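You operate a simulated robot arm through the tools that you are given. There is no shell and no other tool.

You are at the controls of a simulated robot arm. One attempt, no reset.

Task
Roll the castor bin out, brake it, slot the divider and store the grey clump apart.
Fine: the divider stands between its rails; clump in the half by the handle; the brake stays on.

The check looks at the end state, three seconds after you hand in, the way a careful person would. Anything else that was tipped, shoved, dropped, spilled or broken makes it a failure.

Robot
A 5-joint arm with a two-finger parallel gripper, fixed in place. Base frame: the origin is at the foot of the arm, x ahead of it, y to its left, z up. Readings come in m, degrees, newtons and seconds.
It reaches about 1.134 m from its shoulder. Its first joint turns from -149.0 to 149.0 degrees. Payload 1.57 kg.
The tool frame sits at the grasp point between the pads (the TCP): z along the fingers, y along the line on which they close. The tips reach 0.03 m beyond it. Largest opening 0.11 m; finger width 0.024, thickness 0.012; the body of the gripper, 0.048 by 0.112 m, starts 0.078 m behind the TCP.
Orientation is that of the tool frame in the base frame, as a unit quaternion [x, y, z, w]. With the fingers straight down and closing along the base's y, the tool's x points along the base's -x, its y along +y and its z along -z.

Tools
- The arm moves only by the tool arm_command. Its argument "targets" is a list of rows, each a list of 7 numbers: the shift along the tool's x, y, z in m, then the turn, a rotation vector about the tool's x, y, z in degrees, then the finger opening in m, from 0 to 0.11. In form: [[tx, ty, tz, wx, wy, wz, grip], ...]. A call has 1 to 20 rows; each row shifts and turns the commanded pose from where the row before left it, along the tool's axes as they then stand. A row lasts 0.2 s, in which the tool goes at most 0.05 m and 8.6 degrees; a call with a longer step from one row to the next is refused whole, and so is a gripper value outside its range. Where a pose cannot be reached the arm comes as near as it can. A force on the tool above 90 N (or 10 N above the force at the start of the call, whichever is more), or a blocked arm, ends the call early, and 0.2 s more pass. Each finger travels about 0.072 m/s and halts on what it meets, pressing with about 36 N; the grip force reading is that of the motor and also rises with nothing between the fingers. The clock runs only during rows and for 0.2 s after the last one: add rows that do not move to give the fingers time. The reply holds the time, the measured pose of the TCP, the force on the tool along the base axes, the opening and the grip force, in the units named above and with some noise, with the torque about the TCP (base axes, N m) and any sound that the robot's microphone picked up.
- Cameras (640 x 400 px; columns grow to the right, rows downward): "scene" is fixed at [0.0483, -0.6513, 1.3795]; the picture's right is [0.36, -0.93, 0.00], its down [-0.88, -0.34, -0.32] and it looks along [0.30, 0.11, -0.95] (base axes); focal length 214 px, centre (320, 200). "wrist" rides on the gripper at [0.07, 0.016, -0.141] in the tool frame; the picture's right is [-0.23, 0.97, 0.00], its down [-0.85, -0.20, -0.48] and it looks along [-0.47, -0.11, 0.88] (tool axes); focal length 222 px, centre (320, 200). There is no depth. A picture from a camera that has moved, and an enlarged one, comes with that camera's place and axes in the base frame and with its lens.
- snapshot(camera): a new picture of that camera. The clock stands still meanwhile.
- raise_lower(by): slides the trunk up (or, below 0, down) by that many m; the arm rides with it, the base frame stays. It gives what a move gives, with no picture.
- inspect(camera, box): a new picture of the part [left, top, right, bottom] of that camera's present view, enlarged. The clock stands still meanwhile.
- finish_job(): hands the job in; it is judged then, once.

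Places have to be worked out from the pictures, the camera data and where the tool is seen. Open the gripper and draw the arm clear of the work before you hand the job in, unless the task says otherwise.

The tools are called after "Call:" by a JSON object that holds its "fn" and its "kwargs". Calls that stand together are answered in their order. arm_command: Moves the arm, as the interface text tells. Its arguments: {"type":"object","properties":{"targets":{"type":"array","items":{"type":"array","items":{"type":"number"}}}},"required":["targets"]} The other tools are called the same way: raise_lower (by) slides the trunk up or down; snapshot (camera) takes a picture; inspect (camera, box) takes an enlarged picture of a part of a camera's view; finish_job () hands the job in.

At the start:

```text
time_s: 0.0
tool_pos: [0.4804, -0.3431, 1.0392]
ee_rot: [0.0, 1.0, 0.001, 0.0]
contact_force: [-0.1, -0.7, -0.2]
moment: [-0.05, 0.01, 0.02]
finger_gap: 0.1099
grip_force: 0.0
trunk travel left (down, up): [-0.772, 0.198]
```

scene: 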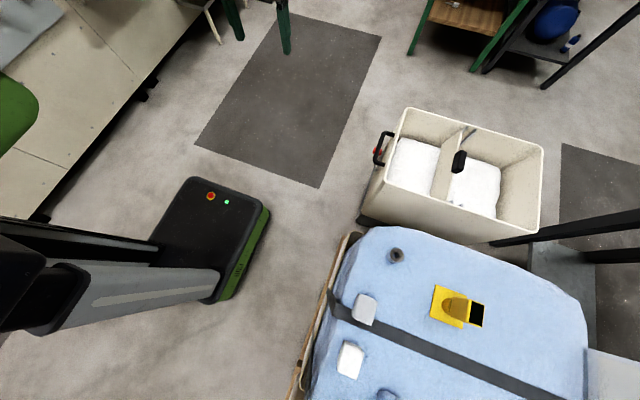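
wrist: 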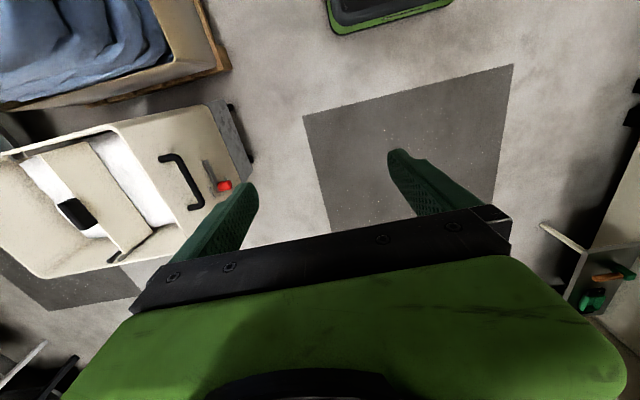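

I'll start by looking more closely at the bin and the table objects before moving anything.

Call:
{"fn": "inspect", "kwargs": {"camera": "scene", "box": [340, 90, 560, 250]}}

Call:
{"fn": "inspect", "kwargs": {"camera": "scene", "box": [280, 220, 640, 400]}}

Call:
{"fn": "inspect", "kwargs": {"camera": "wrist", "box": [0, 80, 280, 290]}}

Call:
{"fn": "inspect", "kwargs": {"camera": "scene", "box": [180, 0, 400, 200]}}

```text
2.50 times, centred on (450, 170) of scene
camera zoom: at [0.0483, -0.6513, 1.3795], right [0.36, -0.93, 0.0], down [-0.88, -0.34, -0.32], along [0.3, 0.11, -0.95], focal length 536 px, centre (-5, 275)
```

zoom: 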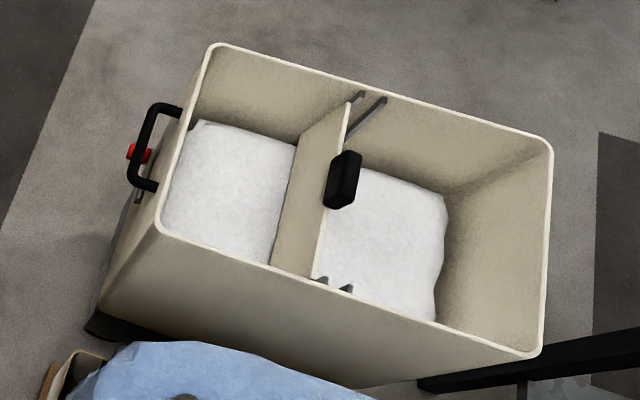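

```text
1.78 times, centred on (460, 310) of scene
camera zoom: at [0.0483, -0.6513, 1.3795], right [0.36, -0.93, 0.0], down [-0.88, -0.34, -0.32], along [0.3, 0.11, -0.95], focal length 381 px, centre (71, 4)
```

zoom: 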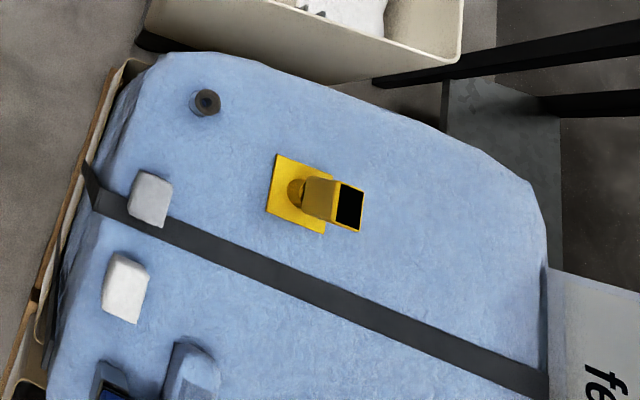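

```text
1.90 times, centred on (140, 185) of wrist
camera zoom: at [0.41, -0.326, 1.1809], right [0.23, 0.97, 0.0], down [0.85, -0.2, 0.48], along [0.47, -0.11, -0.88], focal length 423 px, centre (663, 229)
```

zoom: 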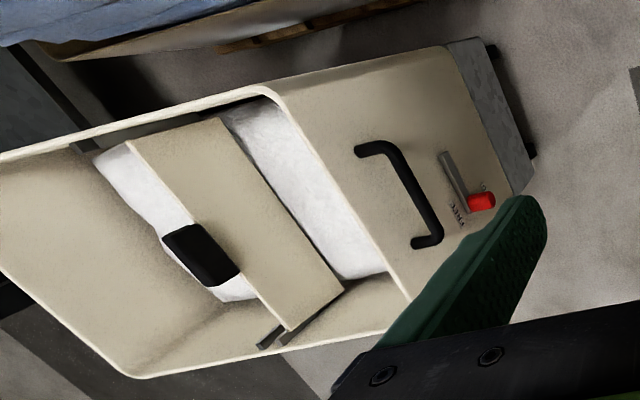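

```text
2.00 times, centred on (290, 100) of scene
camera zoom: at [0.0483, -0.6513, 1.3795], right [0.36, -0.93, 0.0], down [-0.88, -0.34, -0.32], along [0.3, 0.11, -0.95], focal length 429 px, centre (380, 400)
```

zoom: 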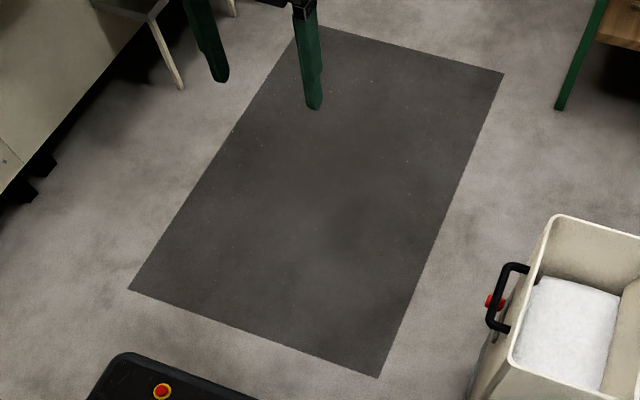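

The bin rim is at about z≈0.71, spanning x≈0.40–0.73 and y≈-1.25 to -0.75, with the handle and a red-tipped brake lever on its +y face. I'll stay high and turn the wrist camera toward -y to see the handle, brake and divider up close.

Call:
{"fn": "arm_command", "kwargs": {"targets": [[-0.02, -0.03, 0, 0, 0, 8.18, 0.11], [-0.02, -0.03, 0, 0, 0, 8.18, 0.11], [0, 0, 0, 0, 0, 8.18, 0.11], [0, 0, 0, 0, 0, 8.18, 0.11], [0, 0, 0, 0, 0, 8.18, 0.11], [0, 0, 0, 0, 0, 8.18, 0.11], [0, 0, 0, 0, 0, 8.18, 0.11], [0, 0, 0, 0, 0, 8.18, 0.11], [0, 0, 0, 0, 0, 8.18, 0.11], [0, 0, 0, 0, 0, 8.18, 0.11], [0, 0, 0, 0, 0, 8.2, 0.11], [0, 0, 0, 0, 0, 0, 0.11]]}}

Call:
{"fn": "snapshot", "kwargs": {"camera": "wrist"}}

```text
time_s: 2.6
tool_pos: [0.5156, -0.405, 1.0388]
ee_rot: [0.708, 0.706, 0.0, 0.0]
contact_force: [1.0, -0.5, 0.6]
moment: [0.0, 0.02, -0.01]
finger_gap: 0.1102
grip_force: 0.0
trunk travel left (down, up): [-0.772, 0.198]
```

```text
taken
camera wrist: at [0.5316, -0.3355, 1.1811], right [0.97, -0.23, 0.0], down [-0.2, -0.86, 0.48], along [-0.11, -0.46, -0.88], focal length 222 px, centre (320, 200)
```

wrist: 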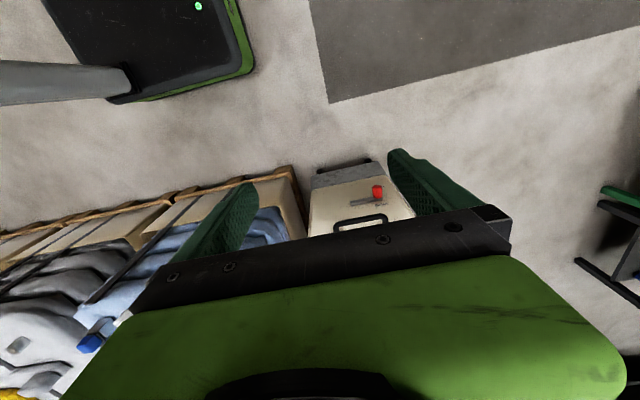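

The handle face is visible just above the gripper. I'll zoom in on it and on the bed items at left.

Call:
{"fn": "inspect", "kwargs": {"camera": "wrist", "box": [290, 140, 430, 240]}}

Call:
{"fn": "inspect", "kwargs": {"camera": "wrist", "box": [0, 150, 320, 400]}}

Call:
{"fn": "snapshot", "kwargs": {"camera": "scene"}}

```text
4.00 times, centred on (360, 190) of wrist
camera zoom: at [0.5316, -0.3355, 1.1811], right [0.97, -0.23, 0.0], down [-0.2, -0.86, 0.48], along [-0.11, -0.46, -0.88], focal length 888 px, centre (160, 240)
```

zoom: 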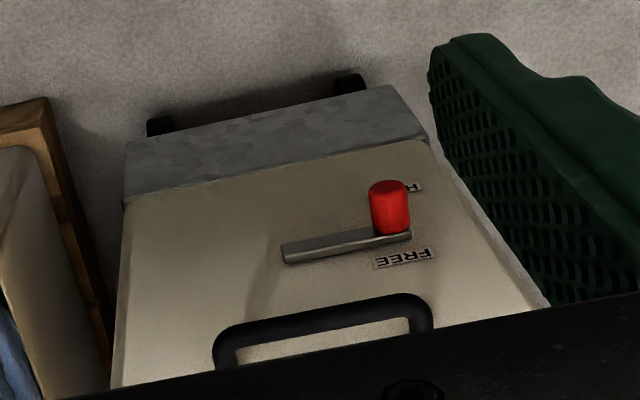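

```text
1.60 times, centred on (160, 275) of wrist
camera zoom: at [0.5316, -0.3355, 1.1811], right [0.97, -0.23, 0.0], down [-0.2, -0.86, 0.48], along [-0.11, -0.46, -0.88], focal length 355 px, centre (576, 80)
```

zoom: 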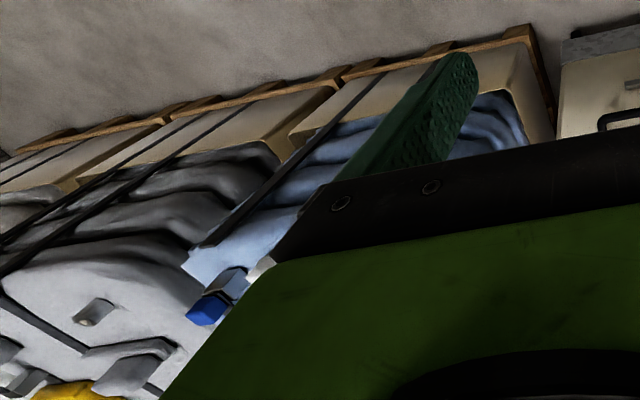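

```text
taken
```

scene: 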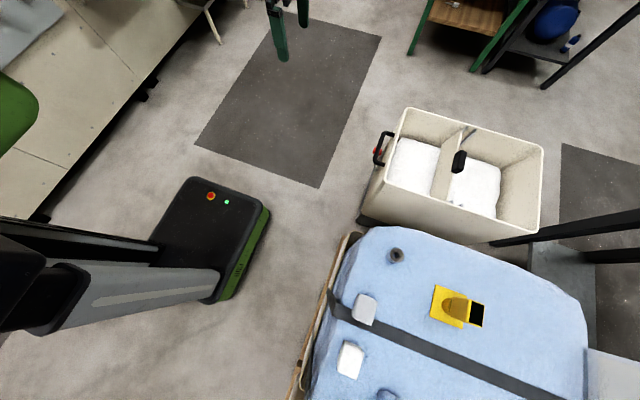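

The lever's red knob sits about level with "FREE", with another label (starting with "H") below it. The handle bar is at about x 0.49–0.635, y≈-0.705, z≈0.65. I'll turn the tool back so the fingers close along y, then hover high above the handle to measure it.

Call:
{"fn": "arm_command", "kwargs": {"targets": [[0, 0, 0, 0, 0, -8.18, 0.11], [0, 0, 0, 0, 0, -8.18, 0.11], [0, 0, 0, 0, 0, -8.18, 0.11], [0, 0, 0, 0, 0, -8.18, 0.11], [0, 0, 0, 0, 0, -8.18, 0.11], [0, 0, 0, 0, 0, -8.18, 0.11], [0, 0, 0, 0, 0, -8.18, 0.11], [0, 0, 0, 0, 0, -8.18, 0.11], [0, 0, 0, 0, 0, -8.18, 0.11], [0, 0, 0, 0, 0, -8.18, 0.11], [0, 0, 0, 0, 0, -8.2, 0.11], [-0.0055, -0.0375, 0.011, 0, 0, 0, 0.1], [-0.0055, -0.0375, 0.011, 0, 0, 0, 0.09], [-0.0055, -0.0375, 0.011, 0, 0, 0, 0.08], [-0.0055, -0.0375, 0.011, 0, 0, 0, 0.07], [-0.0055, -0.0375, 0.011, 0, 0, 0, 0.06], [-0.0055, -0.0375, 0.011, 0, 0, 0, 0.055], [-0.0055, -0.0375, 0.011, 0, 0, 0, 0.05], [-0.0055, -0.0375, 0.011, 0, 0, 0, 0.05], [0, 0, 0, 0, 0, 0, 0.05]]}}

Call:
{"fn": "snapshot", "kwargs": {"camera": "wrist"}}

Call:
{"fn": "snapshot", "kwargs": {"camera": "scene"}}

```text
time_s: 6.8
tool_pos: [0.5597, -0.7051, 1.0387]
ee_rot: [0.0, 1.0, 0.0, 0.0]
contact_force: [0.0, 0.1, -1.1]
moment: [-0.04, -0.04, 0.0]
finger_gap: 0.0498
grip_force: 0.0
out of reach, approached as far as the arm can: row 12, 13, 14, 15, 16, 17, 18, 19
trunk travel left (down, up): [-0.772, 0.198]
```

```text
taken
camera wrist: at [0.4892, -0.6888, 1.181], right [0.23, 0.97, 0.0], down [0.85, -0.2, 0.48], along [0.47, -0.11, -0.88], focal length 222 px, centre (320, 200)
```

wrist: 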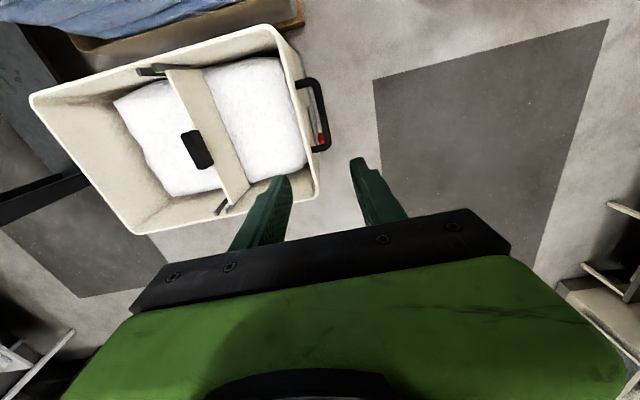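

```text
taken
```

scene: 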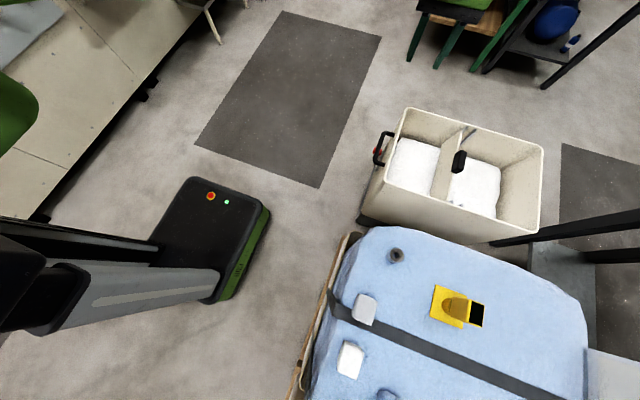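

The arm stopped at z=1.04 and reported out of reach, so the lower work needs the trunk down. I'll lower it in a small step first to see how the tool follows; the space around the gripper is clear down to the rim at 0.71.

Call:
{"fn": "raise_lower", "kwargs": {"by": -0.2}}

Call:
{"fn": "snapshot", "kwargs": {"camera": "wrist"}}

Call:
{"fn": "inspect", "kwargs": {"camera": "wrist", "box": [200, 50, 440, 200]}}

```text
time_s: 9.0
tool_pos: [0.5586, -0.7047, 0.8389]
ee_rot: [0.0, 1.0, 0.001, 0.0]
contact_force: [-0.5, -0.4, 0.4]
moment: [-0.03, 0.02, 0.01]
finger_gap: 0.0502
grip_force: 0.1
trunk travel left (down, up): [-0.572, 0.398]
```

```text
taken
camera wrist: at [0.4895, -0.6886, 0.9809], right [0.23, 0.97, 0.0], down [0.85, -0.2, 0.48], along [0.47, -0.11, -0.88], focal length 222 px, centre (320, 200)
```

wrist: 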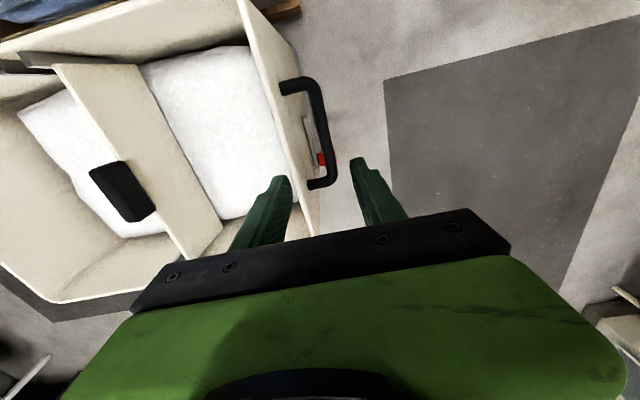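

```text
2.67 times, centred on (320, 125) of wrist
camera zoom: at [0.4895, -0.6886, 0.9809], right [0.23, 0.97, 0.0], down [0.85, -0.2, 0.48], along [0.47, -0.11, -0.88], focal length 592 px, centre (320, 400)
```

zoom: 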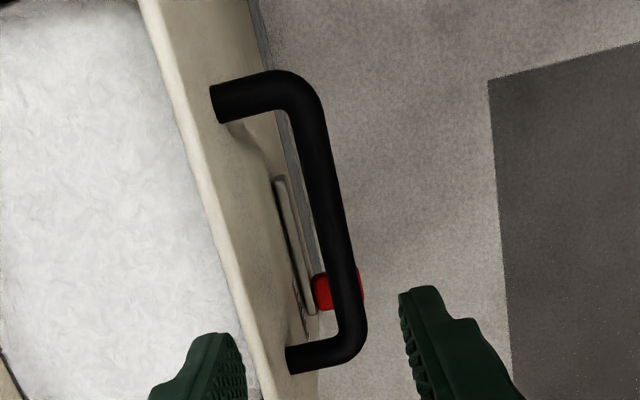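

From this view, the bar centre is at y≈-0.701, z≈0.65, with the bin face at y≈-0.743, leaving about a 3 cm gap. I'll nudge to y=-0.696 and test a small downward move.

Call:
{"fn": "arm_command", "kwargs": {"targets": [[0, 0.009, 0, 0, 0, 0, 0.05], [0, 0, 0.01, 0, 0, 0, 0.05], [0, 0, 0.01, 0, 0, 0, 0.05], [0, 0, 0, 0, 0, 0, 0.05]]}}

```text
time_s: 10.0
tool_pos: [0.5592, -0.6959, 0.8392]
ee_rot: [0.0, 1.0, 0.0, 0.0]
contact_force: [-1.2, -0.8, -0.4]
moment: [0.01, -0.01, 0.02]
finger_gap: 0.0499
grip_force: 0.0
out of reach, approached as far as the arm can: row 2, 3
trunk travel left (down, up): [-0.572, 0.398]
```

The arm itself can't go lower at this radius with the fingers down, but the trunk gives clean vertical motion. I'll lower 0.10 m (tips at about 0.71, still above the bar) and check alignment.

Call:
{"fn": "raise_lower", "kwargs": {"by": -0.1}}

Call:
{"fn": "inspect", "kwargs": {"camera": "wrist", "box": [200, 60, 440, 210]}}

Call:
{"fn": "inspect", "kwargs": {"camera": "scene", "box": [320, 80, 480, 240]}}

```text
time_s: 11.3
tool_pos: [0.5584, -0.6954, 0.7387]
ee_rot: [0.0, 1.0, 0.001, 0.0]
contact_force: [0.3, 0.3, -0.2]
moment: [0.01, 0.01, -0.01]
finger_gap: 0.0502
grip_force: 0.1
trunk travel left (down, up): [-0.472, 0.498]
```

```text
2.67 times, centred on (320, 135) of wrist
camera zoom: at [0.4893, -0.6798, 0.8809], right [0.23, 0.97, 0.0], down [0.85, -0.2, 0.48], along [0.47, -0.11, -0.88], focal length 592 px, centre (320, 373)
```

zoom: 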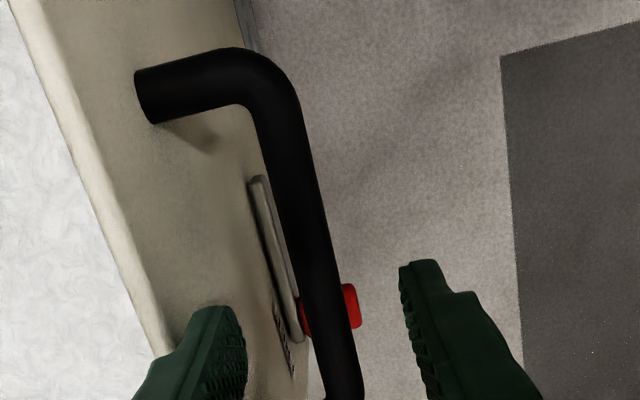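

```text
2.50 times, centred on (400, 160) of scene
camera zoom: at [0.0483, -0.6513, 1.3795], right [0.36, -0.93, 0.0], down [-0.88, -0.34, -0.32], along [0.3, 0.11, -0.95], focal length 536 px, centre (120, 300)
```

zoom: 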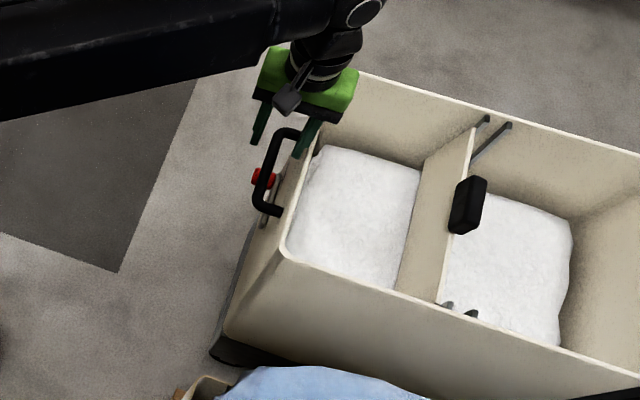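

Triangulating the handle foot between the two heights gives z≈0.649, y≈-0.743, and the bar at y≈-0.700, so the fingers will straddle it with about 1 cm on each side. I'll lower 0.085 m to put the pads around the bar.

Call:
{"fn": "raise_lower", "kwargs": {"by": -0.085}}

Call:
{"fn": "snapshot", "kwargs": {"camera": "wrist"}}

Call:
{"fn": "inspect", "kwargs": {"camera": "scene", "box": [340, 100, 440, 200]}}

```text
time_s: 12.5
tool_pos: [0.5596, -0.6967, 0.6533]
ee_rot: [0.001, 1.0, 0.001, 0.0]
contact_force: [1.0, 0.1, -0.3]
moment: [0.01, 0.02, 0.03]
finger_gap: 0.05
grip_force: 0.1
trunk travel left (down, up): [-0.387, 0.583]
```

```text
taken
camera wrist: at [0.4893, -0.6798, 0.7959], right [0.23, 0.97, 0.0], down [0.85, -0.2, 0.48], along [0.47, -0.11, -0.88], focal length 222 px, centre (320, 200)
```

wrist: 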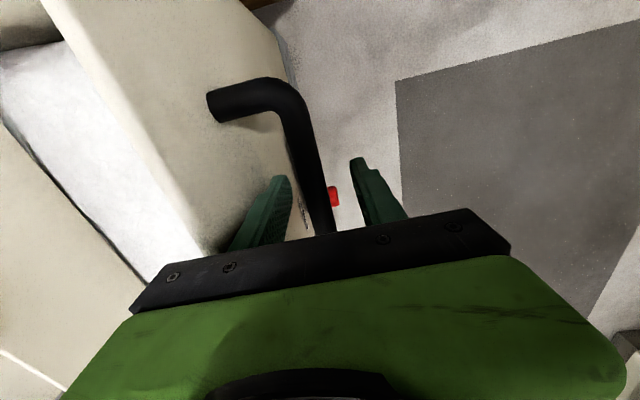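

```text
4.00 times, centred on (390, 150) of scene
camera zoom: at [0.0483, -0.6513, 1.3795], right [0.36, -0.93, 0.0], down [-0.88, -0.34, -0.32], along [0.3, 0.11, -0.95], focal length 858 px, centre (40, 400)
```

zoom: 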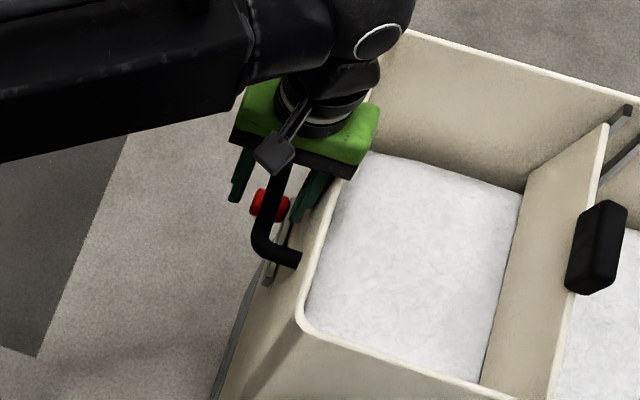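

The bar sits cleanly between the fingers. I'll close on it and start with a short, gentle pull along +y to feel the load.

Call:
{"fn": "arm_command", "kwargs": {"targets": [[0, 0, 0, 0, 0, 0, 0.03], [0, 0, 0, 0, 0, 0, 0.0], [0, 0, 0, 0, 0, 0, 0.0], [0, 0, 0, 0, 0, 0, 0.0], [0, 0.003, 0, 0, 0, 0, 0.0], [0, 0.006, 0, 0, 0, 0, 0.0], [0, 0.01, 0, 0, 0, 0, 0.0], [0, 0.01, 0, 0, 0, 0, 0.0], [0, 0.006, 0, 0, 0, 0, 0.0], [0, 0.003, 0, 0, 0, 0, 0.0]]}}

Call:
{"fn": "snapshot", "kwargs": {"camera": "scene"}}

```text
time_s: 14.7
tool_pos: [0.5588, -0.6574, 0.6538]
ee_rot: [0.0, 1.0, 0.001, 0.0]
contact_force: [1.2, -1.6, -0.8]
moment: [-0.05, -0.03, 0.09]
finger_gap: 0.0168
grip_force: 31.6
trunk travel left (down, up): [-0.387, 0.583]
```

```text
taken
```

scene: 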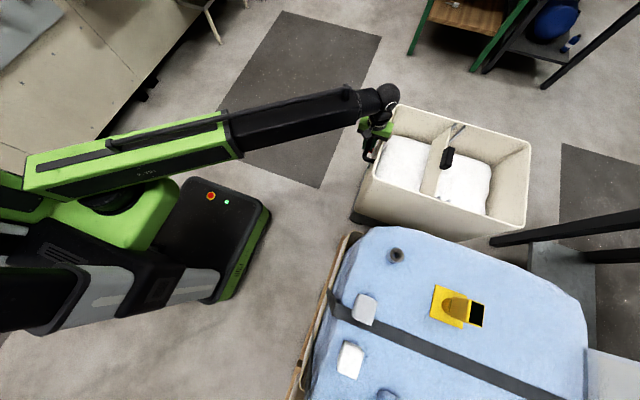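

The bin rolls freely (only about 2 N) and follows straight. I'll continue pulling smoothly along +y for another ~0.37 m, easing off at the end.

Call:
{"fn": "arm_command", "kwargs": {"targets": [[0, 0.005, 0, 0, 0, 0, 0.0], [0, 0.01, 0, 0, 0, 0, 0.0], [0, 0.018, 0, 0, 0, 0, 0.0], [0, 0.025, 0, 0, 0, 0, 0.0], [0, 0.025, 0, 0, 0, 0, 0.0], [0, 0.025, 0, 0, 0, 0, 0.0], [0, 0.025, 0, 0, 0, 0, 0.0], [0, 0.025, 0, 0, 0, 0, 0.0], [0, 0.025, 0, 0, 0, 0, 0.0], [0, 0.025, 0, 0, 0, 0, 0.0], [0, 0.025, 0, 0, 0, 0, 0.0], [0, 0.025, 0, 0, 0, 0, 0.0], [0, 0.025, 0, 0, 0, 0, 0.0], [0, 0.025, 0, 0, 0, 0, 0.0], [0, 0.025, 0, 0, 0, 0, 0.0], [0, 0.018, 0, 0, 0, 0, 0.0], [0, 0.012, 0, 0, 0, 0, 0.0], [0, 0.007, 0, 0, 0, 0, 0.0], [0, 0, 0, 0, 0, 0, 0.0], [0, 0, 0, 0, 0, 0, 0.0]]}}

Call:
{"fn": "snapshot", "kwargs": {"camera": "scene"}}

Call:
{"fn": "snapshot", "kwargs": {"camera": "wrist"}}

```text
time_s: 18.0
tool_pos: [0.559, -0.3426, 0.653]
ee_rot: [0.005, 1.0, -0.018, 0.003]
contact_force: [8.2, -76.2, 14.2]
moment: [0.36, -0.38, 0.67]
finger_gap: 0.0271
grip_force: 37.7
trunk travel left (down, up): [-0.387, 0.583]
stopped in row 16: the force on the tool passed its limit at 92 N (the readings are from after the stop); the commanded pose is now the measured one
```

```text
taken
```

scene: 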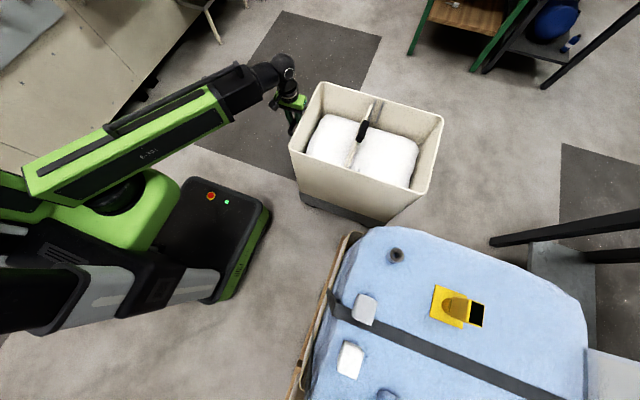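

```text
taken
camera wrist: at [0.4888, -0.321, 0.7942], right [0.24, 0.97, -0.04], down [0.85, -0.19, 0.49], along [0.47, -0.15, -0.87], focal length 222 px, centre (320, 200)
```

wrist: 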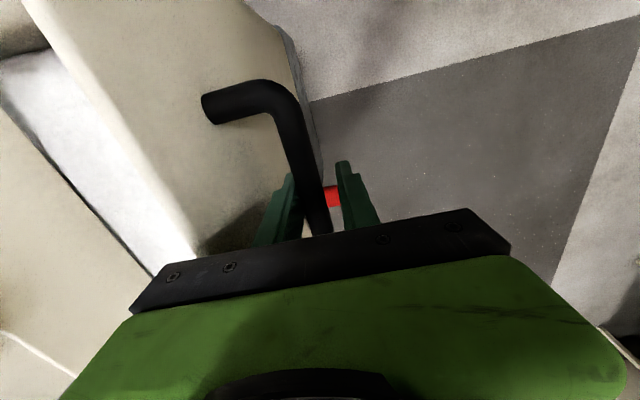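

The pull stopped at y≈-0.343 with about 76 N resisting: the bin seems to have reached an end stop or snag after about 0.35 m of travel (rim now y≈-0.89 to -0.39). I'll ease back slightly to release the tension and watch the force.

Call:
{"fn": "arm_command", "kwargs": {"targets": [[0, -0.004, 0, 0, 0, 0, 0.0], [0, -0.004, 0, 0, 0, 0, 0.0], [0, 0, 0, 0, 0, 0, 0.0]]}}

Call:
{"fn": "snapshot", "kwargs": {"camera": "scene"}}

```text
time_s: 18.8
tool_pos: [0.5596, -0.3468, 0.653]
ee_rot: [0.003, 1.0, -0.017, 0.003]
contact_force: [9.8, -66.1, 17.9]
moment: [0.28, 0.43, 0.45]
finger_gap: 0.0197
grip_force: 33.3
trunk travel left (down, up): [-0.387, 0.583]
```

```text
taken
```

scene: 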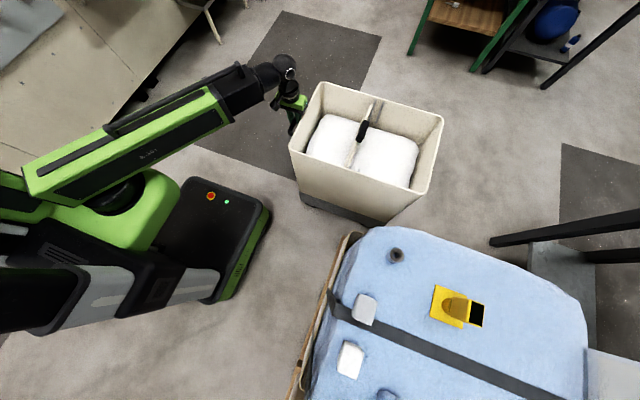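

Still about 66 N of tension, so I'll ease back further in small steps.

Call:
{"fn": "arm_command", "kwargs": {"targets": [[0, -0.004, 0, 0, 0, 0, 0.0], [0, -0.004, 0, 0, 0, 0, 0.0], [0, -0.004, 0, 0, 0, 0, 0.0], [0, 0, 0, 0, 0, 0, 0.0]]}}

```text
time_s: 19.8
tool_pos: [0.5591, -0.3518, 0.653]
ee_rot: [0.003, 1.0, -0.01, 0.002]
contact_force: [-6.5, 3.4, -7.9]
moment: [0.16, -0.13, 0.59]
finger_gap: 0.0167
grip_force: 32.2
trunk travel left (down, up): [-0.387, 0.583]
```

The tension is gone and the bin is resting rolled out by about 0.35 m. I'll open just enough to free the bar, then raise the trunk straight up to inspect the brake.

Call:
{"fn": "arm_command", "kwargs": {"targets": [[0, 0, 0, 0, 0, 0, 0.03], [0, 0, 0, 0, 0, 0, 0.042], [0, 0, 0, 0, 0, 0, 0.042]]}}

Call:
{"fn": "raise_lower", "kwargs": {"by": 0.12}}

Call:
{"fn": "snapshot", "kwargs": {"camera": "wrist"}}

Call:
{"fn": "snapshot", "kwargs": {"camera": "scene"}}

```text
time_s: 20.6
tool_pos: [0.5593, -0.3533, 0.6545]
ee_rot: [0.003, 1.0, -0.011, 0.001]
contact_force: [-0.5, 1.1, 0.8]
moment: [0.02, 0.03, 0.05]
finger_gap: 0.0419
grip_force: 0.0
trunk travel left (down, up): [-0.387, 0.583]
```

```text
time_s: 22.1
tool_pos: [0.5597, -0.3528, 0.7733]
ee_rot: [0.002, 1.0, -0.011, 0.002]
contact_force: [-0.2, -0.5, -1.1]
moment: [0.0, -0.02, 0.0]
finger_gap: 0.0421
grip_force: 0.0
trunk travel left (down, up): [-0.507, 0.463]
```

```text
taken
camera wrist: at [0.4895, -0.3326, 0.9152], right [0.23, 0.97, -0.02], down [0.85, -0.19, 0.49], along [0.47, -0.13, -0.87], focal length 222 px, centre (320, 200)
```

wrist: 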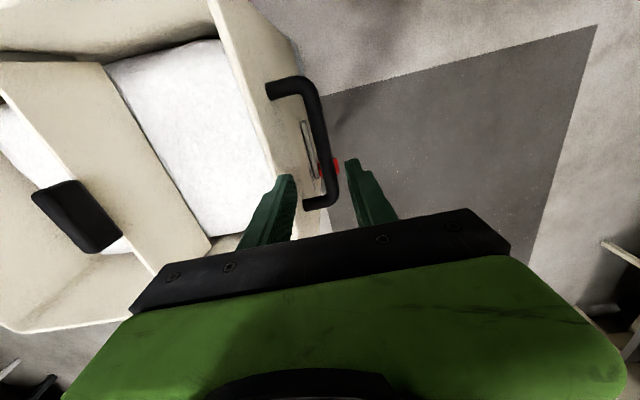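

```text
taken
```

scene: 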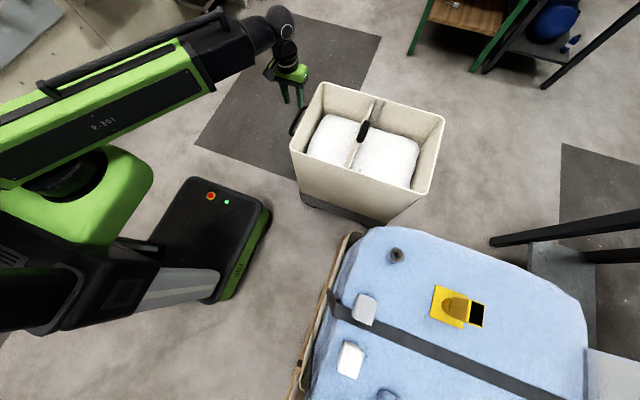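

Now a closer look at the brake lever and its labels.

Call:
{"fn": "inspect", "kwargs": {"camera": "wrist", "box": [250, 60, 370, 220]}}

Call:
{"fn": "inspect", "kwargs": {"camera": "scene", "box": [270, 70, 460, 230]}}

```text
2.50 times, centred on (310, 140) of wrist
camera zoom: at [0.4895, -0.3326, 0.9152], right [0.23, 0.97, -0.02], down [0.85, -0.19, 0.49], along [0.47, -0.13, -0.87], focal length 555 px, centre (345, 350)
```

zoom: 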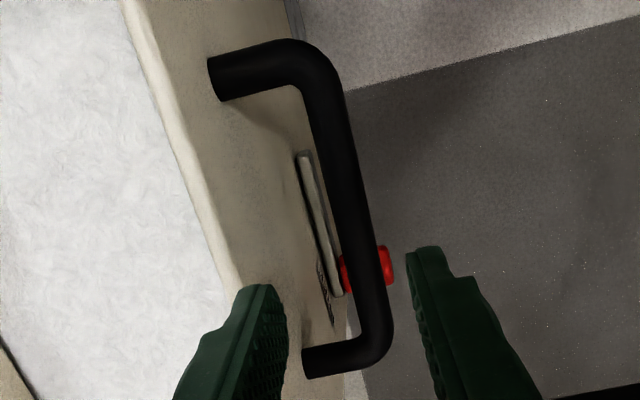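

```text
2.50 times, centred on (365, 150) of scene
camera zoom: at [0.0483, -0.6513, 1.3795], right [0.36, -0.93, 0.0], down [-0.88, -0.34, -0.32], along [0.3, 0.11, -0.95], focal length 536 px, centre (208, 325)
```

zoom: 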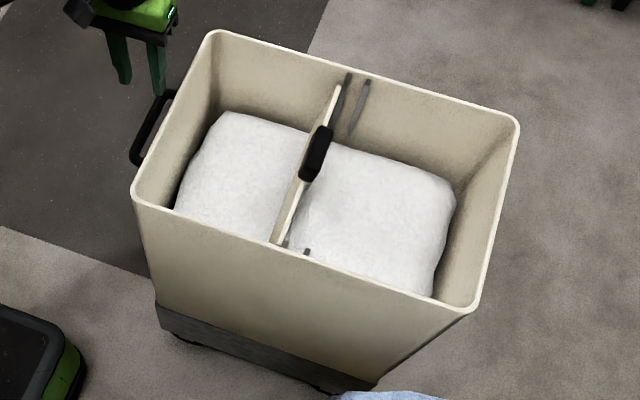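

The lever sits at FREE (end at about x 0.655, z 0.50), with the "H…" label about 10 cm lower, so the knob must go down. The handle is just above it, so I plan to come in with the fingers nearly horizontal from the robot side. First I'll move to free space at +y and spin the tool so the camera faces outward.

Call:
{"fn": "arm_command", "kwargs": {"targets": [[0, 0.03, 0, 0, 0, 0, 0.042], [0, 0.03, 0, 0, 0, 0, 0.03], [-0.025, 0.03, 0, 0, 0, 0, 0.01], [-0.025, 0.03, 0, 0, 0, 0, 0.0], [-0.025, 0.03, 0, 0, 0, 0, 0.0], [-0.025, 0.03, 0, 0, 0, 0, 0.0], [-0.025, 0.027, 0, 0, 0, 0, 0.0], [0, 0, 0, 0, 0, 0, 0.0]]}}

Call:
{"fn": "arm_command", "kwargs": {"targets": [[0, 0, 0, 0, 0, -8.4, 0.0], [0, 0, 0, 0, 0, -8.4, 0.0], [0, 0, 0, 0, 0, -8.4, 0.0], [0, 0, 0, 0, 0, -8.4, 0.0], [0, 0, 0, 0, 0, -8.4, 0.0], [0, 0, 0, 0, 0, -8.4, 0.0], [0, 0, 0, 0, 0, -8.4, 0.0], [0, 0, 0, 0, 0, -8.4, 0.0], [0, 0, 0, 0, 0, -8.4, 0.0], [0, 0, 0, 0, 0, -8.4, 0.0], [0, 0, 0, 0, 0, -8.4, 0.0], [0, 0, 0, 0, 0, -8.4, 0.0], [0, 0, 0, 0, 0, -8.4, 0.0], [0, 0, 0, 0, 0, -8.4, 0.0], [0, 0, 0, 0, 0, -8.4, 0.0], [0, 0, 0, 0, 0, -8.4, 0.0], [0, 0, 0, 0, 0, -8.4, 0.0], [0, 0, 0, 0, 0, -8.4, 0.0], [0, 0, 0, 0, 0, -8.4, 0.0], [0, 0, 0, 0, 0, -8.4, 0.0]]}}

Call:
{"fn": "snapshot", "kwargs": {"camera": "wrist"}}

```text
time_s: 23.9
tool_pos: [0.6848, -0.1463, 0.7731]
ee_rot: [0.003, 1.0, -0.01, 0.002]
contact_force: [0.5, -0.3, -0.1]
moment: [0.0, 0.02, 0.02]
finger_gap: 0.0
grip_force: 21.6
out of reach, approached as far as the arm can: row 7
trunk travel left (down, up): [-0.507, 0.463]
```

```text
time_s: 28.1
tool_pos: [0.689, -0.1338, 0.7741]
ee_rot: [0.987, -0.162, 0.004, 0.013]
contact_force: [-0.5, -0.5, 0.0]
moment: [0.03, 0.0, 0.01]
finger_gap: 0.0001
grip_force: 21.5
out of reach, approached as far as the arm can: row 20
trunk travel left (down, up): [-0.507, 0.463]
```

```text
taken
camera wrist: at [0.7489, -0.1672, 0.9171], right [-0.53, -0.85, 0.02], down [-0.75, 0.48, 0.46], along [-0.4, 0.23, -0.89], focal length 222 px, centre (320, 200)
```

wrist: 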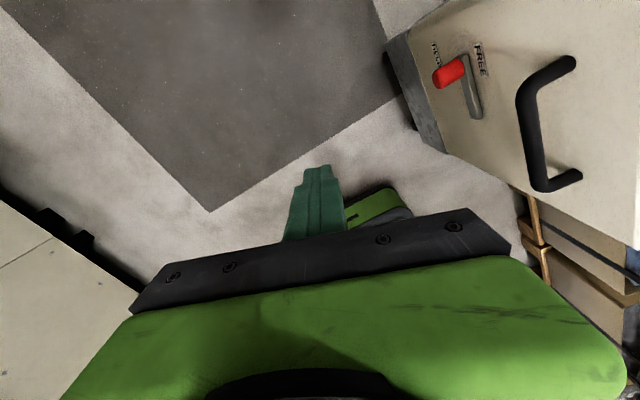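

This gives a good view of the brake face. I'll zoom in to read the labels and lever position.

Call:
{"fn": "inspect", "kwargs": {"camera": "wrist", "box": [380, 0, 600, 210]}}

Call:
{"fn": "inspect", "kwargs": {"camera": "wrist", "box": [410, 20, 510, 130]}}

```text
1.90 times, centred on (490, 105) of wrist
camera zoom: at [0.7489, -0.1672, 0.9171], right [-0.53, -0.85, 0.02], down [-0.75, 0.48, 0.46], along [-0.4, 0.23, -0.89], focal length 423 px, centre (-4, 381)
```

zoom: 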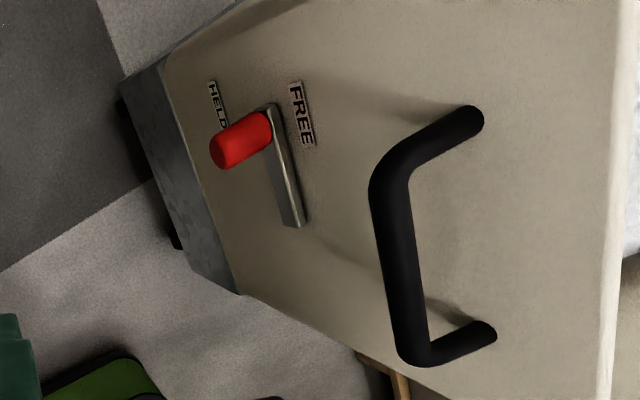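

```text
3.64 times, centred on (460, 75) of wrist
camera zoom: at [0.7489, -0.1672, 0.9171], right [-0.53, -0.85, 0.02], down [-0.75, 0.48, 0.46], along [-0.4, 0.23, -0.89], focal length 808 px, centre (-189, 654)
```

zoom: 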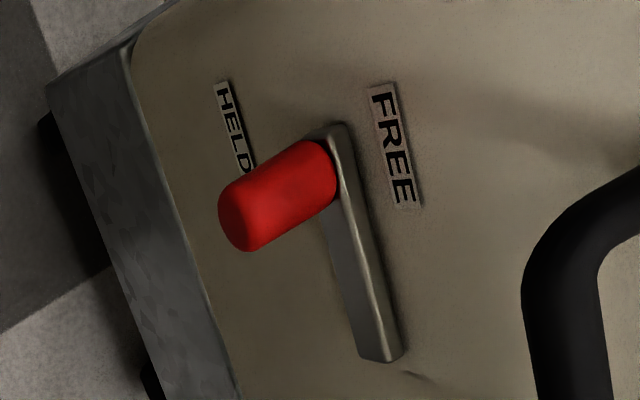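

The labels read HELD (below, z≈0.42) and FREE (above, z≈0.535); the lever is level at FREE with its knob at about x 0.649, z 0.51, y -0.38 to -0.34. Now I'll tilt the tool outward in free space and see how far the arm can go.

Call:
{"fn": "arm_command", "kwargs": {"targets": [[0, 0, 0, 1.07, 7.93, 0, 0.0], [0, 0, 0, 1.07, 7.93, 0, 0.0], [0, 0, 0, 1.07, 7.93, 0, 0.0], [0, 0, 0, 1.07, 7.93, 0, 0.0], [0, 0, 0, 1.07, 7.93, 0, 0.0], [0, 0, 0, 0, 0, 0, 0.0]]}}

Call:
{"fn": "snapshot", "kwargs": {"camera": "scene"}}

```text
time_s: 29.5
tool_pos: [0.7133, -0.137, 0.8302]
ee_rot: [0.927, -0.149, 0.344, 0.023]
contact_force: [-0.2, 0.8, -0.5]
moment: [-0.05, 0.02, 0.01]
finger_gap: 0.0
grip_force: 21.1
out of reach, approached as far as the arm can: row 2, 3, 4, 5
trunk travel left (down, up): [-0.507, 0.463]
```

```text
taken
```

scene: 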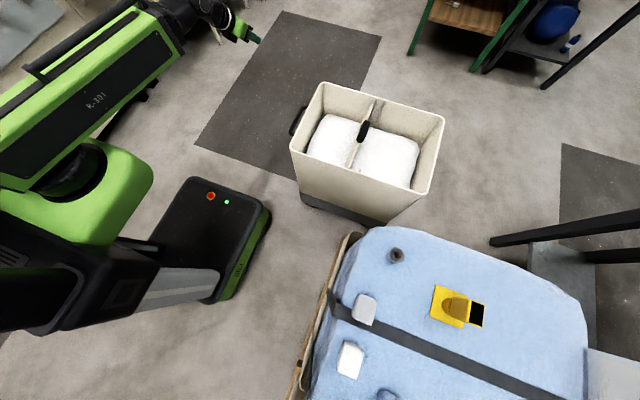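

The arm holds its wrist at a fixed minimum height and radius relative to the trunk, so about 40–43° of tilt is the most I can use at the brake. I'll spin the tool so the camera stays on the free (+y) side away from the handle and nudge outward to see how the commanded pose tracks.

Call:
{"fn": "arm_command", "kwargs": {"targets": [[0.04, 0, 0, 0, 0, 0, 0.0], [0.04, 0, 0, 0, 0, 0, 0.0], [0, 0, 0, 0, 0, 0, 0.0]]}}

Call:
{"fn": "arm_command", "kwargs": {"targets": [[0, 0, 0, 0, 0, 8.4, 0.0], [0, 0, 0, 0, 0, 8.4, 0.0], [0, 0, 0, 0, 0, 8.4, 0.0], [0, 0, 0, 0, 0, 8.4, 0.0], [0, 0, 0, 0, 0, 8.4, 0.0], [0, 0, 0, 0, 0, 8.4, 0.0], [0, 0, 0, 0, 0, 8.4, 0.0], [0, 0, 0, 0, 0, 8.4, 0.0], [0, 0, 0, 0, 0, 8.4, 0.0], [0, 0, 0, 0, 0, 8.4, 0.0], [0, 0, 0, 0, 0, 8.4, 0.0], [0, 0, 0, 0, 0, 8.4, 0.0], [0, 0, 0, 0, 0, 8.4, 0.0], [0, 0, 0, 0, 0, 8.4, 0.0]]}}

```text
time_s: 30.3
tool_pos: [0.7725, -0.1524, 0.8298]
ee_rot: [0.926, -0.151, 0.346, 0.024]
contact_force: [-0.1, -0.7, 0.4]
moment: [0.01, 0.02, 0.0]
finger_gap: 0.0002
grip_force: 21.5
out of reach, approached as far as the arm can: row 1, 2
trunk travel left (down, up): [-0.507, 0.463]
```

```text
time_s: 33.3
tool_pos: [0.771, -0.1516, 0.8312]
ee_rot: [-0.351, 0.87, -0.198, 0.284]
contact_force: [-0.3, -0.3, -0.4]
moment: [0.0, -0.01, 0.04]
finger_gap: 0.0002
grip_force: 21.8
trunk travel left (down, up): [-0.507, 0.463]
```

The commanded pose tracks well, and only height is fixed by the trunk (wrist about 0.24 m behind the TCP). I'll finish the spin so the camera is on the free side, then lower the trunk in this free azimuth before swinging toward the brake.

Call:
{"fn": "arm_command", "kwargs": {"targets": [[0, 0, 0, 0, 0, 8.52, 0.0], [0, 0, 0, 0, 0, 8.52, 0.0], [0, 0, 0, 0, 0, 8.52, 0.0], [0, 0, 0, 0, 0, 8.52, 0.0], [0, 0, 0, 0, 0, 8.52, 0.0], [0, 0, 0, 0, 0, 8.52, 0.0], [0, 0, 0, 0, 0, 8.52, 0.0], [0, 0, 0, 0, 0, 8.52, 0.0], [0, 0, 0, 0, 0, 8.52, 0.0], [0, 0, 0, 0, 0, 8.52, 0.0], [0, 0, 0, 0, 0, 8.52, 0.0], [0, 0, 0, 0, 0, 8.52, 0.0], [0, 0, 0, 0, 0, 8.52, 0.0]]}}

Call:
{"fn": "raise_lower", "kwargs": {"by": -0.24}}

Call:
{"fn": "snapshot", "kwargs": {"camera": "wrist"}}

Call:
{"fn": "snapshot", "kwargs": {"camera": "scene"}}

```text
time_s: 36.1
tool_pos: [0.772, -0.1519, 0.8305]
ee_rot: [0.516, 0.784, 0.122, 0.324]
contact_force: [0.5, -1.5, -0.3]
moment: [-0.01, -0.01, 0.01]
finger_gap: 0.0002
grip_force: 21.4
trunk travel left (down, up): [-0.507, 0.463]
```

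```text
time_s: 38.6
tool_pos: [0.7726, -0.1528, 0.5904]
ee_rot: [0.514, 0.785, 0.121, 0.325]
contact_force: [0.1, 0.3, -0.1]
moment: [0.02, -0.03, -0.02]
finger_gap: 0.0
grip_force: 21.3
trunk travel left (down, up): [-0.267, 0.703]
```

```text
taken
camera wrist: at [0.6763, -0.0633, 0.6808], right [0.77, 0.23, 0.6], down [-0.23, -0.78, 0.59], along [0.6, -0.59, -0.55], focal length 222 px, centre (320, 200)
```

wrist: 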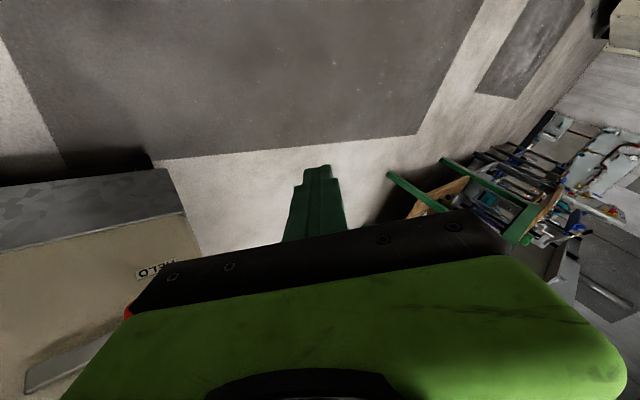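

```text
taken
```

scene: 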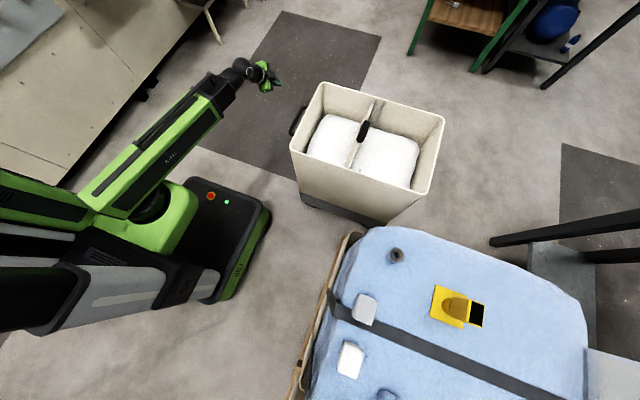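

HELD label confirmed at about (0.665, -0.39, 0.417). Now I'll swing the tilted tool around toward the brake, stopping with the fingertips about 4 cm in front of the knob to check clearances.

Call:
{"fn": "arm_command", "kwargs": {"targets": [[-0.0136, -0.0171, -0.0062, 0.303, -0.934, 1.045, 0.0], [-0.0136, -0.0171, -0.0062, 0.303, -0.934, 1.045, 0.0], [-0.0136, -0.0171, -0.0062, 0.303, -0.934, 1.045, 0.0], [-0.0136, -0.0171, -0.0062, 0.303, -0.934, 1.045, 0.0], [-0.0136, -0.0171, -0.0062, 0.303, -0.934, 1.045, 0.0], [-0.0136, -0.0171, -0.0062, 0.303, -0.934, 1.045, 0.0], [-0.0136, -0.0171, -0.0062, 0.303, -0.934, 1.045, 0.0], [-0.0136, -0.0171, -0.0062, 0.303, -0.934, 1.045, 0.0], [0, 0, 0, 0, 0, 0, 0.0]]}}

Call:
{"fn": "snapshot", "kwargs": {"camera": "wrist"}}

Call:
{"fn": "inspect", "kwargs": {"camera": "scene", "box": [220, 50, 360, 190]}}

```text
time_s: 40.6
tool_pos: [0.6673, -0.2982, 0.5965]
ee_rot: [0.585, 0.724, 0.094, 0.353]
contact_force: [-0.3, 0.1, 0.4]
moment: [0.02, 0.02, -0.03]
finger_gap: 0.0
grip_force: 21.7
out of reach, approached as far as the arm can: row 8
trunk travel left (down, up): [-0.267, 0.703]
```

```text
taken
camera wrist: at [0.5874, -0.1904, 0.6826], right [0.78, 0.08, 0.63], down [-0.39, -0.71, 0.59], along [0.49, -0.7, -0.52], focal length 222 px, centre (320, 200)
```

wrist: 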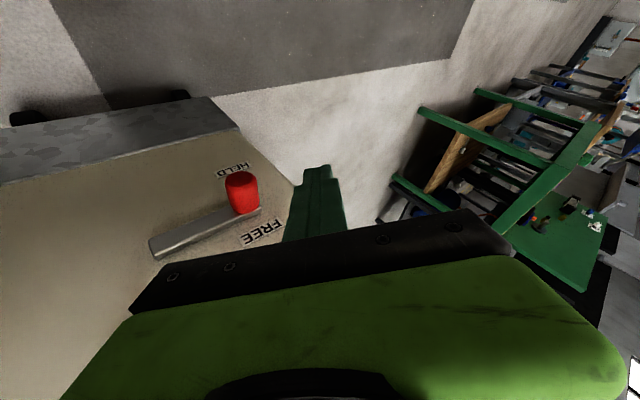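

```text
2.86 times, centred on (290, 120) of scene
camera zoom: at [0.0483, -0.6513, 1.3795], right [0.36, -0.93, 0.0], down [-0.88, -0.34, -0.32], along [0.3, 0.11, -0.95], focal length 613 px, centre (406, 429)
```

zoom: 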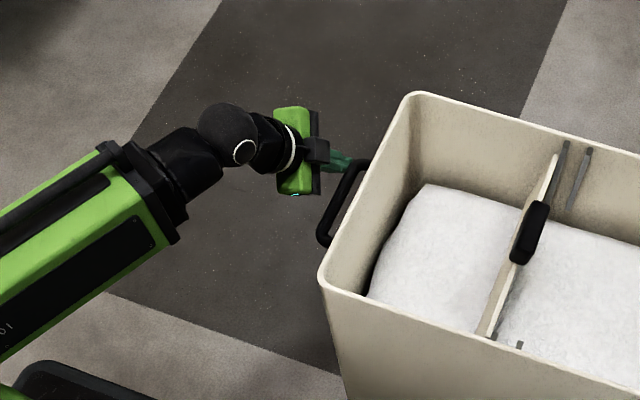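

The knob axis is now estimated at x≈0.643, z≈0.505, with the lever level. I see a dark block near the finger base in the scene view, so I'll zoom in to check the gripper's clearance from the handle before moving closer.

Call:
{"fn": "inspect", "kwargs": {"camera": "scene", "box": [260, 60, 340, 130]}}

Call:
{"fn": "inspect", "kwargs": {"camera": "wrist", "box": [130, 130, 370, 280]}}

```text
5.71 times, centred on (300, 95) of scene
camera zoom: at [0.0483, -0.6513, 1.3795], right [0.36, -0.93, 0.0], down [-0.88, -0.34, -0.32], along [0.3, 0.11, -0.95], focal length 1226 px, centre (434, 800)
```

zoom: 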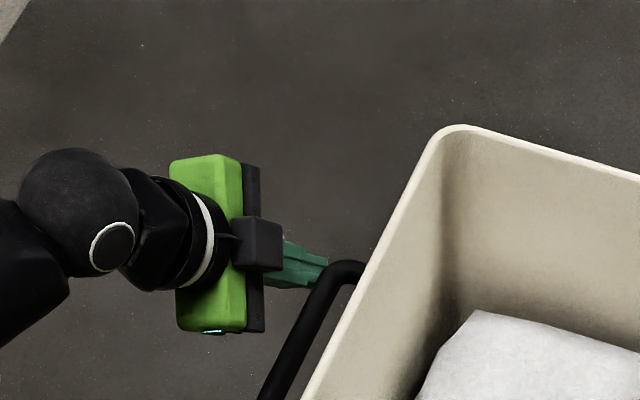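

```text
2.67 times, centred on (250, 205) of wrist
camera zoom: at [0.5874, -0.1904, 0.6826], right [0.78, 0.08, 0.63], down [-0.39, -0.71, 0.59], along [0.49, -0.7, -0.52], focal length 592 px, centre (507, 187)
```

zoom: 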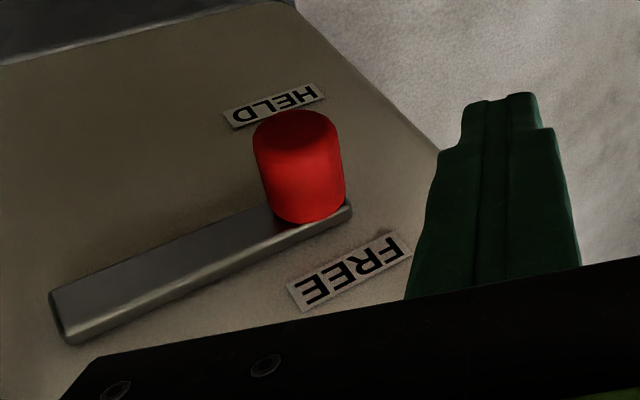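

There is a block on the gripper's -x side that would come close to the handle bar in this spin. A better option is to open the gripper fully and press with the face-side finger, so the body stays well off the handle. I'll back off from the face, re-spin (camera below) and open.

Call:
{"fn": "arm_command", "kwargs": {"targets": [[0.0177, 0.0163, 0.0025, -0.736, 1.01, -1.34, 0.0], [0.0177, 0.0163, 0.0025, -0.736, 1.01, -1.34, 0.0], [0.0177, 0.0163, 0.0025, -0.736, 1.01, -1.34, 0.0], [0, 0, 0, 0, 0, -7.7, 0.02], [0, 0, 0, 0, 0, -7.7, 0.04], [0, 0, 0, 0, 0, -7.7, 0.06], [0, 0, 0, 0, 0, -7.7, 0.08], [0, 0, 0, 0, 0, -7.7, 0.1], [0, 0, 0, 0, 0, -7.7, 0.11], [0, 0, 0, 0, 0, -7.7, 0.11], [0, 0, 0, 0, 0, 0, 0.11], [0, 0, 0, 0, 0, 0, 0.11]]}}

Call:
{"fn": "snapshot", "kwargs": {"camera": "wrist"}}

Call:
{"fn": "inspect", "kwargs": {"camera": "scene", "box": [230, 50, 350, 150]}}

```text
time_s: 43.2
tool_pos: [0.7053, -0.2363, 0.5968]
ee_rot: [0.148, 0.919, -0.06, 0.362]
contact_force: [-0.6, -0.6, 0.3]
moment: [0.0, 0.0, -0.03]
finger_gap: 0.1099
grip_force: 0.1
trunk travel left (down, up): [-0.267, 0.703]
```

```text
taken
camera wrist: at [0.5696, -0.1735, 0.6542], right [0.46, 0.87, 0.15], down [0.22, -0.28, 0.93], along [0.86, -0.4, -0.32], focal length 222 px, centre (320, 200)
```

wrist: 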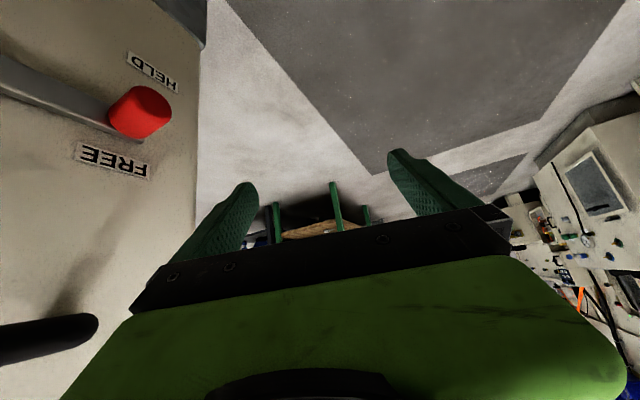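

```text
4.00 times, centred on (290, 100) of scene
camera zoom: at [0.0483, -0.6513, 1.3795], right [0.36, -0.93, 0.0], down [-0.88, -0.34, -0.32], along [0.3, 0.11, -0.95], focal length 858 px, centre (440, 600)
```

zoom: 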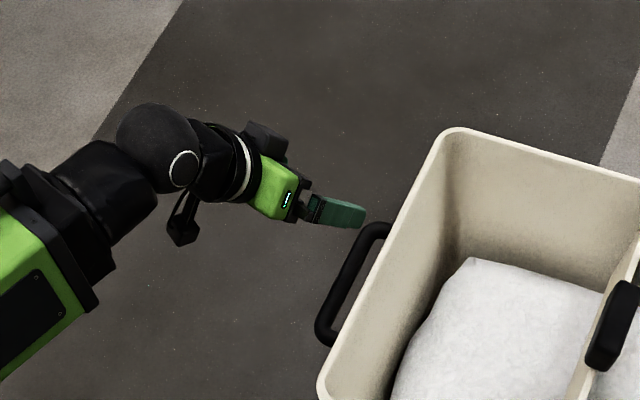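

Now I have a clear view of the knob and the face-side finger. I'll lower the trunk 4 cm and swing the finger in over the knob (expected gap about 1.4 cm).

Call:
{"fn": "raise_lower", "kwargs": {"by": -0.04}}

Call:
{"fn": "arm_command", "kwargs": {"targets": [[0.0005, -0.0124, -0.0005, 0.653, 0, 0.704, 0.11], [0.0005, -0.0124, -0.0005, 0.653, 0, 0.704, 0.11], [0.0005, -0.0124, -0.0005, 0.653, 0, 0.704, 0.11], [0, 0, 0, 0, 0, 0, 0.11]]}}

Call:
{"fn": "snapshot", "kwargs": {"camera": "wrist"}}

Call:
{"fn": "inspect", "kwargs": {"camera": "scene", "box": [230, 50, 350, 150]}}

```text
time_s: 44.0
tool_pos: [0.7045, -0.2367, 0.5569]
ee_rot: [0.148, 0.919, -0.06, 0.361]
contact_force: [0.0, 0.2, 0.4]
moment: [0.0, 0.0, 0.01]
finger_gap: 0.11
grip_force: 0.0
trunk travel left (down, up): [-0.227, 0.743]
```

```text
time_s: 45.0
tool_pos: [0.6899, -0.2687, 0.5574]
ee_rot: [0.172, 0.914, -0.068, 0.361]
contact_force: [0.0, 0.1, 0.0]
moment: [-0.02, -0.02, 0.0]
finger_gap: 0.11
grip_force: 0.0
trunk travel left (down, up): [-0.227, 0.743]
```

```text
taken
camera wrist: at [0.5587, -0.201, 0.6143], right [0.51, 0.85, 0.15], down [0.21, -0.29, 0.93], along [0.84, -0.44, -0.32], focal length 222 px, centre (320, 200)
```

wrist: 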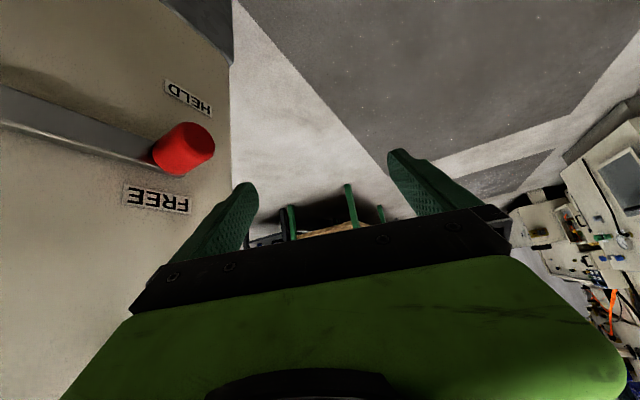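

```text
4.00 times, centred on (290, 100) of scene
camera zoom: at [0.0483, -0.6513, 1.3795], right [0.36, -0.93, 0.0], down [-0.88, -0.34, -0.32], along [0.3, 0.11, -0.95], focal length 858 px, centre (440, 600)
```

zoom: 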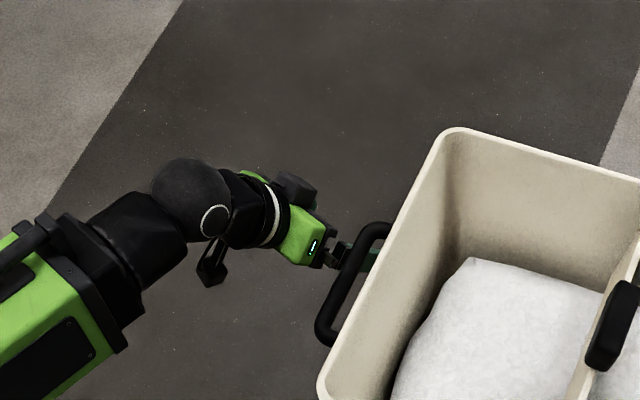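

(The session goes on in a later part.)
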